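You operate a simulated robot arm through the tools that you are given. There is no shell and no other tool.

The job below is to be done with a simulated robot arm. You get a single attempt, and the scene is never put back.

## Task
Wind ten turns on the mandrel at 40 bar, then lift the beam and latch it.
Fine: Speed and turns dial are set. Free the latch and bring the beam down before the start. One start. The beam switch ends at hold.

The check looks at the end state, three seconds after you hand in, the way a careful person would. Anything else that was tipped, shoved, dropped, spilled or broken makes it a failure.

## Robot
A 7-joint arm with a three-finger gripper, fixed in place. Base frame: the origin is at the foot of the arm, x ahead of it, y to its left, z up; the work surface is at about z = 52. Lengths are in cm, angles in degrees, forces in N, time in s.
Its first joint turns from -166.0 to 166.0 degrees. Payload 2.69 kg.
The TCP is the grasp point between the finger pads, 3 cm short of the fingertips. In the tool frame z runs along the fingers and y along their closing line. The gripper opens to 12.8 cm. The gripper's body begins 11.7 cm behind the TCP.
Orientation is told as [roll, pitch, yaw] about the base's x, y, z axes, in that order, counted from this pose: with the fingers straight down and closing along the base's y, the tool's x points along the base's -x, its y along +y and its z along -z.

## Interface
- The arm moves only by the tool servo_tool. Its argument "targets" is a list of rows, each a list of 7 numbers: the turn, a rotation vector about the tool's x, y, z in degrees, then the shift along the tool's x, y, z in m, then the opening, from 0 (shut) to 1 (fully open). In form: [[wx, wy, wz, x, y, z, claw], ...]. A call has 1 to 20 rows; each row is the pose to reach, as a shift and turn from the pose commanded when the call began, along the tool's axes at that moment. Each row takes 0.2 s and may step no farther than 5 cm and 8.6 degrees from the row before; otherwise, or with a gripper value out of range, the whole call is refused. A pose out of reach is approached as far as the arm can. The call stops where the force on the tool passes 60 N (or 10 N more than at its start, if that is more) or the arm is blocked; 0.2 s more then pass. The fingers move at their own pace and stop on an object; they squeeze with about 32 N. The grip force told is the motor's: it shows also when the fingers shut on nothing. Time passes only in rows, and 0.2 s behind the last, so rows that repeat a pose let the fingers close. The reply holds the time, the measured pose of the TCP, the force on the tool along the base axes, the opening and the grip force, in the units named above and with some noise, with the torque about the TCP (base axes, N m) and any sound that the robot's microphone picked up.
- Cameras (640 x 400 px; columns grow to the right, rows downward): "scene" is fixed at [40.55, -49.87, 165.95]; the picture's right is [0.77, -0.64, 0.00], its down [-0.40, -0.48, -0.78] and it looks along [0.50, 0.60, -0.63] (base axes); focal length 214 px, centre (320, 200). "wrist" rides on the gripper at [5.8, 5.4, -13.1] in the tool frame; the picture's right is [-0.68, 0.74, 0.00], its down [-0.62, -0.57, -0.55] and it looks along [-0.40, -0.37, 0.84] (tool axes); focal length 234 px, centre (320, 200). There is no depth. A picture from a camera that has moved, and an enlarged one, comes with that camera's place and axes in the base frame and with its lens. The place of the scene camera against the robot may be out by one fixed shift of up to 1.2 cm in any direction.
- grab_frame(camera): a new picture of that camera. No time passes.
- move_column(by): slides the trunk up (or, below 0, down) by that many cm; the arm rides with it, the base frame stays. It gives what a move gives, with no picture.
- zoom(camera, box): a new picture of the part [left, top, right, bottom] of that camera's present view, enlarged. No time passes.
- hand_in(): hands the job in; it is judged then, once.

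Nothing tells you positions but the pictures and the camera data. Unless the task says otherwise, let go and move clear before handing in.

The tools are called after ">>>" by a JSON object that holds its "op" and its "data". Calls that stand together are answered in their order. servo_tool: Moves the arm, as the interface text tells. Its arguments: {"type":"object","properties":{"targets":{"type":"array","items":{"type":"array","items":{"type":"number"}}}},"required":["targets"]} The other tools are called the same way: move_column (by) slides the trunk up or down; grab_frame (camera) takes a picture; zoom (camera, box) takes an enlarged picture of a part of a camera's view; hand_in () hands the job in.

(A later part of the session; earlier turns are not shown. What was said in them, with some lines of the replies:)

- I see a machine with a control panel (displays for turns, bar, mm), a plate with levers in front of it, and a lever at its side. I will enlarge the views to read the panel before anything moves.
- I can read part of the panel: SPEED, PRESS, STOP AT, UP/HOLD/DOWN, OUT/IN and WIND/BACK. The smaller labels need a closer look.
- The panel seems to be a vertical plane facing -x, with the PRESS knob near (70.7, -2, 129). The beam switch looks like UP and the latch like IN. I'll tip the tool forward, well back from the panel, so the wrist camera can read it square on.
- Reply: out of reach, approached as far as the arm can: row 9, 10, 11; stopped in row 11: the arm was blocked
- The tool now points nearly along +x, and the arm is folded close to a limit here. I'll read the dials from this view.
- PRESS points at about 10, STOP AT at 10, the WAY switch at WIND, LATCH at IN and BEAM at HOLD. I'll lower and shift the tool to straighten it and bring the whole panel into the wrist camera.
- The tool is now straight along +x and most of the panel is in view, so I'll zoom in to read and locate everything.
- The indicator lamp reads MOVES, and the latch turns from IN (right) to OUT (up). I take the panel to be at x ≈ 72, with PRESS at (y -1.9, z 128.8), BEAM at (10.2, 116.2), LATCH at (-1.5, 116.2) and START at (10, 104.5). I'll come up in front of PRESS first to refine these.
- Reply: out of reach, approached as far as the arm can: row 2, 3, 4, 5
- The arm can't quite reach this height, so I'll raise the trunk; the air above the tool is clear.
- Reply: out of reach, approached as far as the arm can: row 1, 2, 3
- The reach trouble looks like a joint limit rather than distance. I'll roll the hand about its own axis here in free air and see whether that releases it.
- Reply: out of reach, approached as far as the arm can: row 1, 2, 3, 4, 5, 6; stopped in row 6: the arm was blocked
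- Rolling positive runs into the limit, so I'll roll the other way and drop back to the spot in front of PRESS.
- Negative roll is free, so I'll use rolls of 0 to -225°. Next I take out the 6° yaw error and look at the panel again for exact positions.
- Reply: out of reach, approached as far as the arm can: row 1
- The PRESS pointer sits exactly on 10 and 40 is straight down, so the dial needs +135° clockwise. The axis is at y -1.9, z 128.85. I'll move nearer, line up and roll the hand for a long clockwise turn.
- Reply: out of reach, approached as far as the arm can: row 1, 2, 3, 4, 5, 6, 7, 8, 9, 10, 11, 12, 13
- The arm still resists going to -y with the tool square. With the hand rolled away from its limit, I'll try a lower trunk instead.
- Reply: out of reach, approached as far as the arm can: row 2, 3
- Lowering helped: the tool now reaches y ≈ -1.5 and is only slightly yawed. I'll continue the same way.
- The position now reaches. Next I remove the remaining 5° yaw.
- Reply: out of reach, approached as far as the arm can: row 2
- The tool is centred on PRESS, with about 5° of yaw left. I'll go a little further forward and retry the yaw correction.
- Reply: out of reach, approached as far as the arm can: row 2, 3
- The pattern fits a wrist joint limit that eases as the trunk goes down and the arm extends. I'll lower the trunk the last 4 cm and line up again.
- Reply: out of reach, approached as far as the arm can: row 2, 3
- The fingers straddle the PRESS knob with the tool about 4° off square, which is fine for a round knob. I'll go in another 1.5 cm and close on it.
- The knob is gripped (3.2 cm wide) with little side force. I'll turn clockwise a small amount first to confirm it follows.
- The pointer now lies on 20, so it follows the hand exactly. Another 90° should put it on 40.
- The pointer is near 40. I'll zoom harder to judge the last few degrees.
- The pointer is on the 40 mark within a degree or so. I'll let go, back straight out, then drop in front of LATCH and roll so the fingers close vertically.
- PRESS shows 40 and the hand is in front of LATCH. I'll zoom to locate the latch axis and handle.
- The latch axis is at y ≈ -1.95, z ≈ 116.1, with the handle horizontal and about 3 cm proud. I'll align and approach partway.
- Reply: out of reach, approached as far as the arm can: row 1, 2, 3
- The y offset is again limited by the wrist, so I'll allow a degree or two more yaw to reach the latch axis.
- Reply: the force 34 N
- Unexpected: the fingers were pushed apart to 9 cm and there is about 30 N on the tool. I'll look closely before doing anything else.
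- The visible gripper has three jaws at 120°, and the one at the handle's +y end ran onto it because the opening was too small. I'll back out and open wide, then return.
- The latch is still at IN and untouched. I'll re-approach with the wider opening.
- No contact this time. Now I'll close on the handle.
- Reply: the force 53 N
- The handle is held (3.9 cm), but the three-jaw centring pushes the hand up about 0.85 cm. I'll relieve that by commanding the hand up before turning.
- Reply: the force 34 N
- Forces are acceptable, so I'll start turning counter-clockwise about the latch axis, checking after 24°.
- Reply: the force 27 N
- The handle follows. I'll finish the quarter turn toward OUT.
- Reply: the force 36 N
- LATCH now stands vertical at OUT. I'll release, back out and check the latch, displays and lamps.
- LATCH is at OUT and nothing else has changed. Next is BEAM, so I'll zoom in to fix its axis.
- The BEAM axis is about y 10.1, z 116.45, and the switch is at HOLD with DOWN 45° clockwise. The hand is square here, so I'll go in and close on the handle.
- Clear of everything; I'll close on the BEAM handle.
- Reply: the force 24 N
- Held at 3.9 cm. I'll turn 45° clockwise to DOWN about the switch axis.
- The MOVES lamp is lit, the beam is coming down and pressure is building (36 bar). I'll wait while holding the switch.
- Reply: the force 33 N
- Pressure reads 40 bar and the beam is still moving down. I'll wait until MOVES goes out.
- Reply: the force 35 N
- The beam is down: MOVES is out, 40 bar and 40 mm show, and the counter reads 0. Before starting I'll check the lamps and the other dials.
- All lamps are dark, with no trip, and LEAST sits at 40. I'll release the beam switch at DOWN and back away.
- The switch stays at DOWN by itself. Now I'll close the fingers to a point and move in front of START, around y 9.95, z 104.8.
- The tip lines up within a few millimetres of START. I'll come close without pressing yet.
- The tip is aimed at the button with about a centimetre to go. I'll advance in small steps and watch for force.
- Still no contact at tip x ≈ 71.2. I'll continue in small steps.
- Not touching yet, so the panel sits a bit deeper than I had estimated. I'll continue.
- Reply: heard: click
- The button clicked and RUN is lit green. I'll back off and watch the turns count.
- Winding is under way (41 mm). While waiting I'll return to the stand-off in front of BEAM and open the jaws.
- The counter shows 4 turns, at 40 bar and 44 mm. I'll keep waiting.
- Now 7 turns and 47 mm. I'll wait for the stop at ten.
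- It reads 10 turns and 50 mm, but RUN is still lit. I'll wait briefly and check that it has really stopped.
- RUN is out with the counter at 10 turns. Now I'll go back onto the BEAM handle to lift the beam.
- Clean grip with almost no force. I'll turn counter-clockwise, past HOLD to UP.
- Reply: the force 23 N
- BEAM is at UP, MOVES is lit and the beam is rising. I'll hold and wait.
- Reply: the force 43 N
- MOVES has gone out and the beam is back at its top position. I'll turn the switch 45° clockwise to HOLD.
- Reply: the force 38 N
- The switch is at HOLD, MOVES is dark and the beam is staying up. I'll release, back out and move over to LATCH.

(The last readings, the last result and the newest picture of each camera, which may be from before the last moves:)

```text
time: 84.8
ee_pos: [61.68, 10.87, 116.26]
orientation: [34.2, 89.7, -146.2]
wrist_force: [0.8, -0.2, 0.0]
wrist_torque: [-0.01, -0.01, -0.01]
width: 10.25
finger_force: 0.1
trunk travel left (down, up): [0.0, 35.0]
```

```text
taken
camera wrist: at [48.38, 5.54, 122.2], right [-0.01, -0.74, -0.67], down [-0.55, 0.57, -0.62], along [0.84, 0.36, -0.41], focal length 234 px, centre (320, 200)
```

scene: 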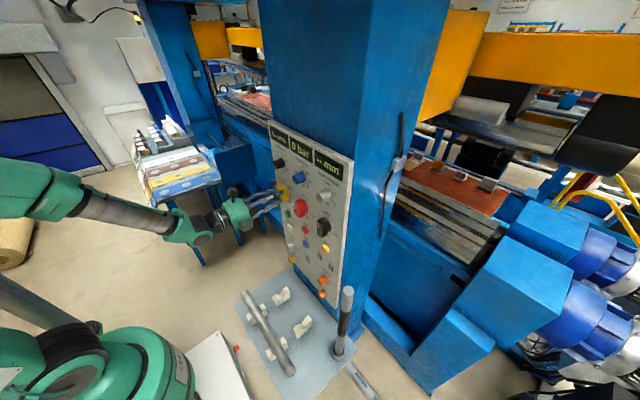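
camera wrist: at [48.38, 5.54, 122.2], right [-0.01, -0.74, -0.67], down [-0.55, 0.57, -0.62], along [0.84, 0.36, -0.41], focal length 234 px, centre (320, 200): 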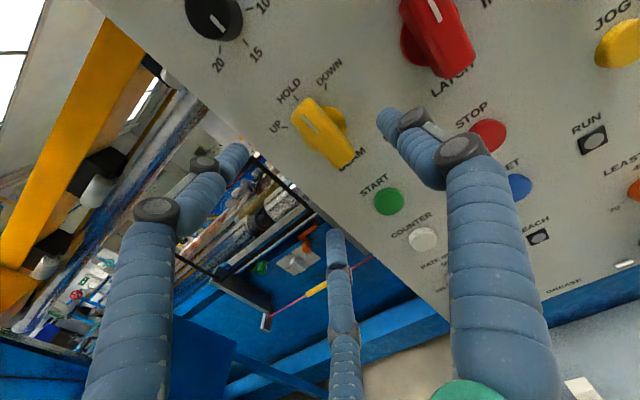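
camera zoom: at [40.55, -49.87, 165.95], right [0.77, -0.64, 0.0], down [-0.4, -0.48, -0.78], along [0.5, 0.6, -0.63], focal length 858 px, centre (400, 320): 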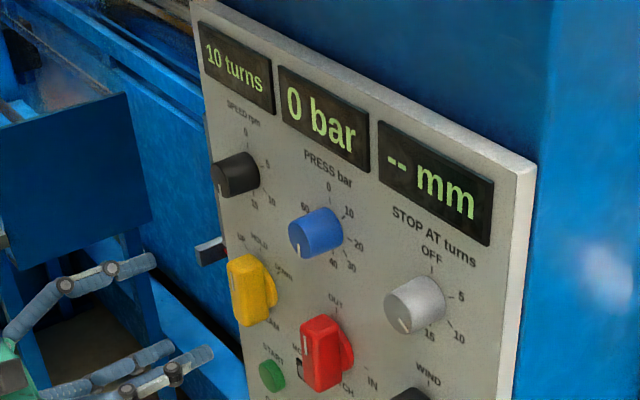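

BEAM is at HOLD exactly as at the start. Next I shift over to LATCH.

>>> {"op": "servo_tool", "data": {"targets": [[-1.5, 0, 0, 0, 0.03, 0, 0.8], [-3, 0, 0, 0, 0.06, 0, 0.8], [-4.5, 0, 0, 0, 0.09, -0.001, 0.8], [-6, 0, 0, 0.001, 0.1157, -0.002, 0.8], [-6.5, 0, 0, 0.001, 0.1157, -0.002, 0.8]]}}

>>> {"op": "grab_frame", "data": {"camera": "wrist"}}

>>> {"op": "zoom", "data": {"camera": "wrist", "box": [250, 60, 390, 200]}}

```text
time: 86.0
ee_pos: [61.32, -0.7, 116.4]
orientation: [32.6, 89.6, -154.2]
wrist_force: [0.2, -0.9, 0.2]
wrist_torque: [-0.03, -0.11, -0.03]
width: 10.23
finger_force: 0.1
trunk travel left (down, up): [0.0, 35.0]
```

```text
taken
camera wrist: at [47.58, -4.51, 122.29], right [-0.09, -0.73, -0.67], down [-0.48, 0.63, -0.61], along [0.87, 0.27, -0.41], focal length 234 px, centre (320, 200)
```

wrist: 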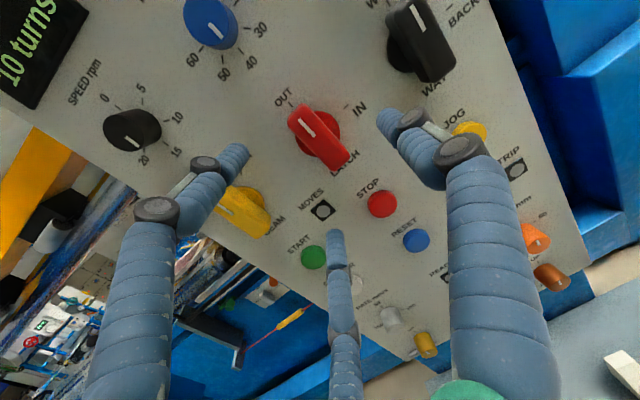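

```text
2.86 times, centred on (320, 130) of wrist
camera zoom: at [47.58, -4.51, 122.29], right [-0.09, -0.73, -0.67], down [-0.48, 0.63, -0.61], along [0.87, 0.27, -0.41], focal length 669 px, centre (320, 400)
```

zoom: 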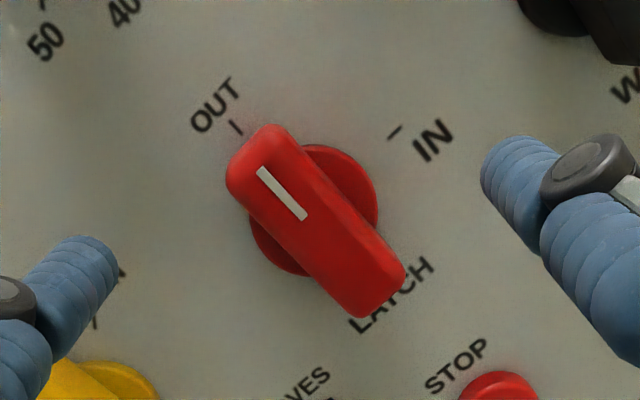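

The latch handle is vertical at OUT and the wide-open jaws frame it. I'll go in.

>>> {"op": "servo_tool", "data": {"targets": [[0, 0, 0, 0, -0.002, 0.02, 0.8], [0, 0, 0, 0, -0.004, 0.04, 0.8], [0, 0, 0, 0, -0.006, 0.06, 0.8], [0, 0, 0, 0, -0.006, 0.068, 0.8], [0, 0, 0, 0, -0.006, 0.068, 0.8]]}}

>>> {"op": "zoom", "data": {"camera": "wrist", "box": [230, 60, 410, 260]}}

>>> {"op": "zoom", "data": {"camera": "scene", "box": [260, 180, 340, 240]}}

```text
time: 87.2
ee_pos: [68.31, -0.92, 116.45]
orientation: [41.8, 89.7, -145.1]
wrist_force: [0.7, 1.1, -0.3]
wrist_torque: [-0.03, -0.01, -0.01]
width: 10.23
finger_force: 0.1
trunk travel left (down, up): [0.0, 35.0]
```

```text
2.00 times, centred on (320, 160) of wrist
camera zoom: at [54.48, -4.72, 122.42], right [-0.09, -0.73, -0.67], down [-0.48, 0.63, -0.62], along [0.87, 0.27, -0.41], focal length 468 px, centre (320, 280)
```

zoom: 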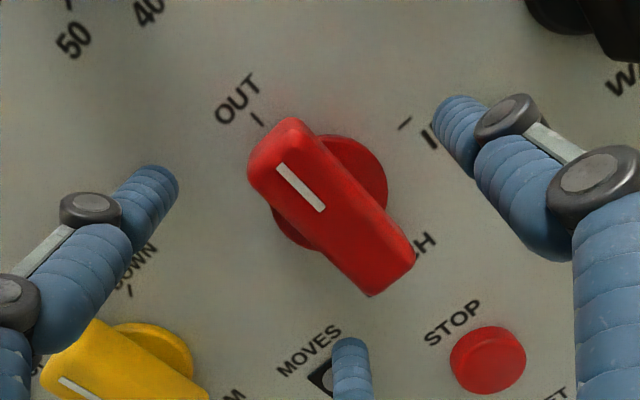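

```text
6.67 times, centred on (300, 210) of scene
camera zoom: at [40.55, -49.87, 165.95], right [0.77, -0.64, 0.0], down [-0.4, -0.48, -0.78], along [0.5, 0.6, -0.63], focal length 1430 px, centre (453, 133)
```

zoom: 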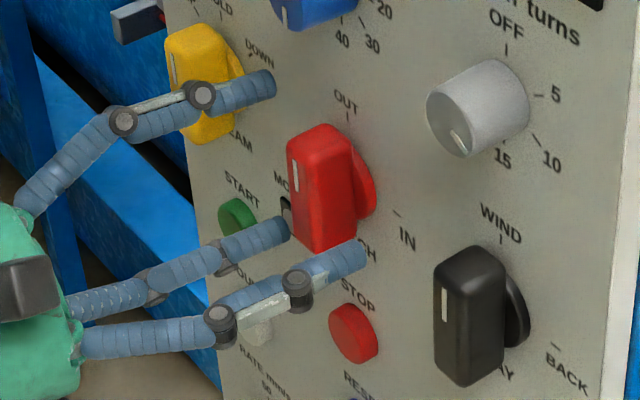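

>>> {"op": "servo_tool", "data": {"targets": [[0, 0, 0, 0, 0, 0, 0.5], [0, 0, 0, 0, 0, 0, 0.3], [0, 0, 0, 0, 0, 0, 0.15], [0, 0, 0, 0, 0, 0, 0.0], [0, 0, 0, 0, 0, 0, 0.0]]}}

>>> {"op": "zoom", "data": {"camera": "wrist", "box": [250, 80, 390, 220]}}

```text
time: 88.5
ee_pos: [68.21, -1.0, 116.34]
orientation: [39.1, 89.8, -147.7]
wrist_force: [-1.7, -8.5, -0.4]
wrist_torque: [0.08, 0.05, 0.46]
width: 4.09
finger_force: 44.8
trunk travel left (down, up): [0.0, 35.0]
```

```text
2.86 times, centred on (320, 150) of wrist
camera zoom: at [54.44, -4.78, 122.44], right [-0.09, -0.73, -0.67], down [-0.48, 0.63, -0.62], along [0.87, 0.27, -0.41], focal length 669 px, centre (320, 343)
```

zoom: 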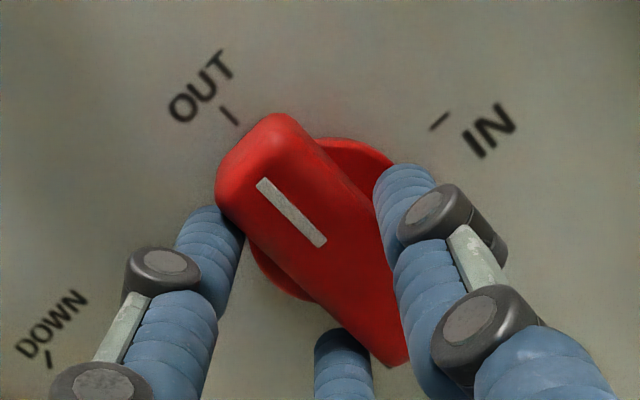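

A clean grip. Now a 90° clockwise turn to IN.

>>> {"op": "servo_tool", "data": {"targets": [[0, 0, 8, 0.0012, 0.0001, 0, 0], [0, 0, 16, 0.0025, 0.0003, 0, 0], [0, 0, 24, 0.0037, 0.0008, 0, 0], [0, 0, 32, 0.0048, 0.0014, 0, 0], [0, 0, 40, 0.0058, 0.0021, 0, 0], [0, 0, 48, 0.0067, 0.003, 0, 0], [0, 0, 56, 0.0075, 0.004, 0, 0], [0, 0, 64, 0.0081, 0.0051, 0, 0], [0, 0, 72, 0.0086, 0.0062, 0, 0], [0, 0, 80, 0.0089, 0.0074, 0, 0], [0, 0, 86, 0.009, 0.0084, 0, 0], [0, 0, 91, 0.009, 0.0092, 0, 0]]}}

>>> {"op": "grab_frame", "data": {"camera": "wrist"}}

>>> {"op": "zoom", "data": {"camera": "wrist", "box": [250, 80, 390, 220]}}

>>> {"op": "zoom", "data": {"camera": "scene", "box": [260, 180, 340, 240]}}

```text
time: 91.0
ee_pos: [67.96, -1.73, 117.31]
orientation: [-89.7, -0.8, 83.2]
wrist_force: [-7.4, 14.8, -19.2]
wrist_torque: [-0.69, 0.67, 0.73]
width: 3.86
finger_force: 45.6
trunk travel left (down, up): [0.0, 35.0]
```

```text
taken
camera wrist: at [54.21, -5.96, 111.88], right [0.08, 0.68, -0.73], down [-0.47, 0.67, 0.58], along [0.88, 0.3, 0.37], focal length 234 px, centre (320, 200)
```

wrist: 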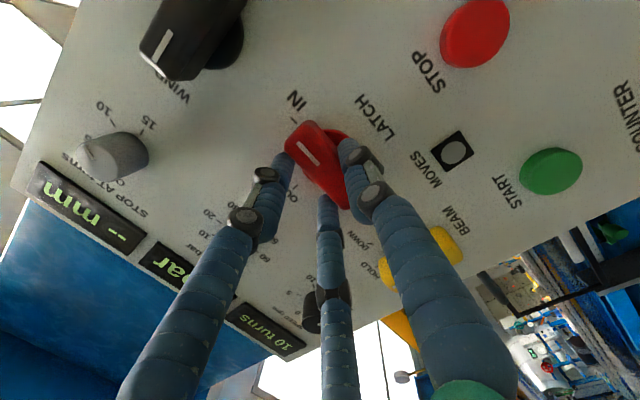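

```text
2.86 times, centred on (320, 150) of wrist
camera zoom: at [54.21, -5.96, 111.88], right [0.08, 0.68, -0.73], down [-0.47, 0.67, 0.58], along [0.88, 0.3, 0.37], focal length 669 px, centre (320, 343)
```

zoom: 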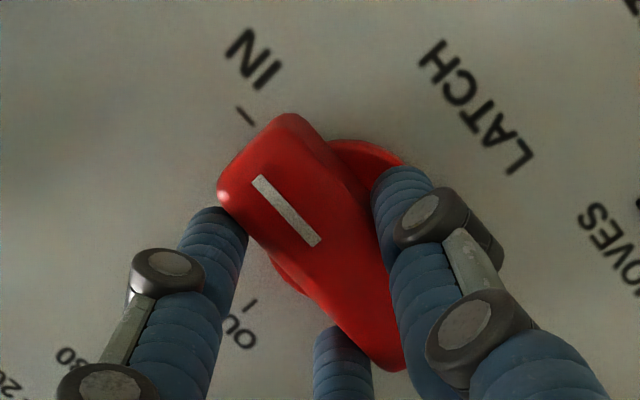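

```text
6.67 times, centred on (300, 210) of scene
camera zoom: at [40.55, -49.87, 165.95], right [0.77, -0.64, 0.0], down [-0.4, -0.48, -0.78], along [0.5, 0.6, -0.63], focal length 1430 px, centre (453, 133)
```

zoom: 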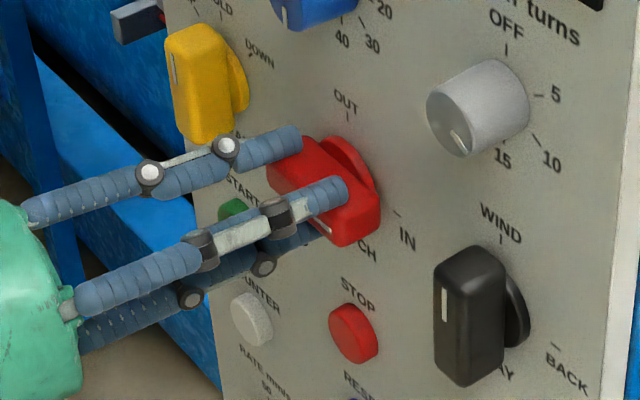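

LATCH is back at IN. I'll release gently, back well away and inspect everything.

>>> {"op": "servo_tool", "data": {"targets": [[0, 0, 0, 0, 0, 0, 0.3], [0, 0, 0, 0, 0, 0, 0.6], [0, 0, 0, 0, 0, 0, 0.8], [0, 0, 0, 0, 0, 0, 0.8], [0, 0, 0, 0, 0, -0.025, 0.8], [0, 0, 0, 0, 0, -0.05, 0.8], [0, 0, 0, 0, 0, -0.08, 0.8], [0, 0, 0, 0, 0, -0.11, 0.8]]}}

>>> {"op": "grab_frame", "data": {"camera": "scene"}}

>>> {"op": "zoom", "data": {"camera": "scene", "box": [260, 120, 360, 240]}}

>>> {"op": "zoom", "data": {"camera": "scene", "box": [270, 190, 350, 310]}}

>>> {"op": "grab_frame", "data": {"camera": "wrist"}}

```text
time: 92.8
ee_pos: [57.09, -0.38, 117.44]
orientation: [-89.8, -0.9, 83.3]
wrist_force: [0.3, 0.1, -0.2]
wrist_torque: [0.0, -0.06, -0.01]
width: 10.28
finger_force: 0.0
trunk travel left (down, up): [0.0, 35.0]
```

```text
taken
```

scene: 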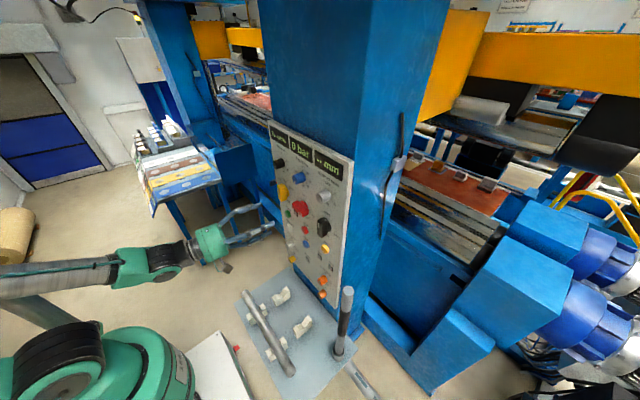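

```text
3.33 times, centred on (310, 180) of scene
camera zoom: at [40.55, -49.87, 165.95], right [0.77, -0.64, 0.0], down [-0.4, -0.48, -0.78], along [0.5, 0.6, -0.63], focal length 715 px, centre (353, 267)
```

zoom: 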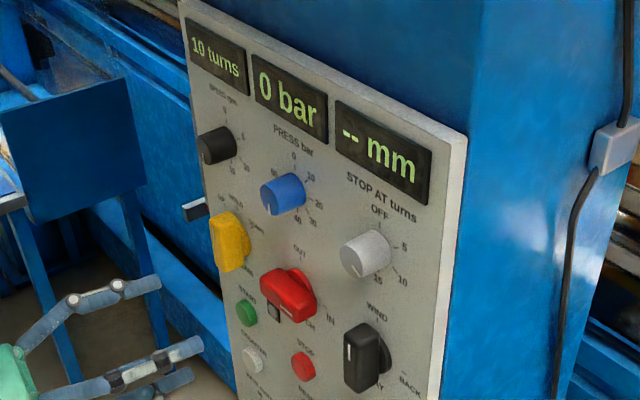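

```text
3.33 times, centred on (310, 250) of scene
camera zoom: at [40.55, -49.87, 165.95], right [0.77, -0.64, 0.0], down [-0.4, -0.48, -0.78], along [0.5, 0.6, -0.63], focal length 715 px, centre (353, 33)
```

zoom: 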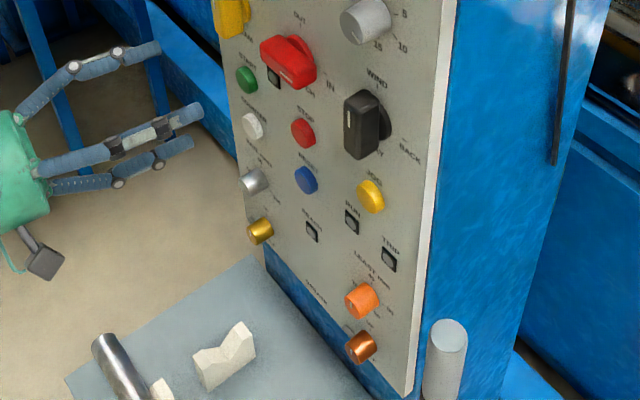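

```text
taken
camera wrist: at [43.38, -4.69, 112.03], right [0.08, 0.68, -0.73], down [-0.47, 0.67, 0.58], along [0.88, 0.3, 0.37], focal length 234 px, centre (320, 200)
```

wrist: 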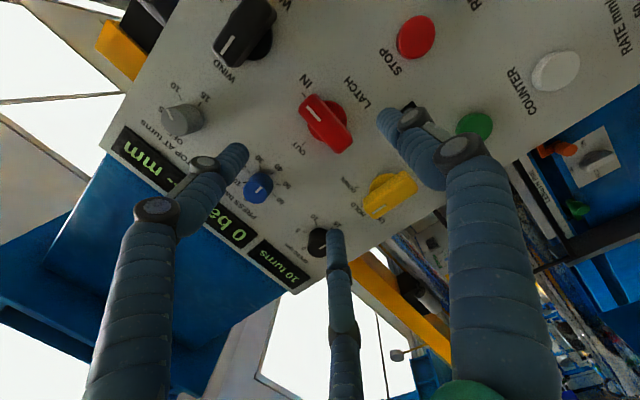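

Everything is in place: 10 turns on the counter, no trip, PRESS at 40, beam fully up as at the start, BEAM at HOLD and LATCH at IN. The hand is clear of the panel and nothing else has moved, so I'm handing in.

>>> {"op": "hand_in", "data": {}}

```text
The job is handed in.
```

The ten turns are wound at 40 bar, and the beam is lifted and latched. I have handed the job in; no result came back.

- **Winding:** I pressed START once, with the latch freed and the beam down. RUN went out on its own at 10 turns. The pressure display read 40 bar in every check while it wound, and the thickness went from 40 to 50 mm.
- **End state:** the beam is back at its top position, the BEAM switch is at HOLD and the LATCH switch is at IN. I could only see the switch, not the latch itself.
- **Panel:** PRESS was at 10, so I turned it to 40. I left the speed and turns dials alone. The TRIP lamp was dark every time I looked.
- **One rough contact:** on my first approach to LATCH the jaws were not open wide enough and pushed against the handle with about 35 N. I backed out; the handle had not moved.

Nothing else looked moved in the final pictures, and the arm is clear of the panel.
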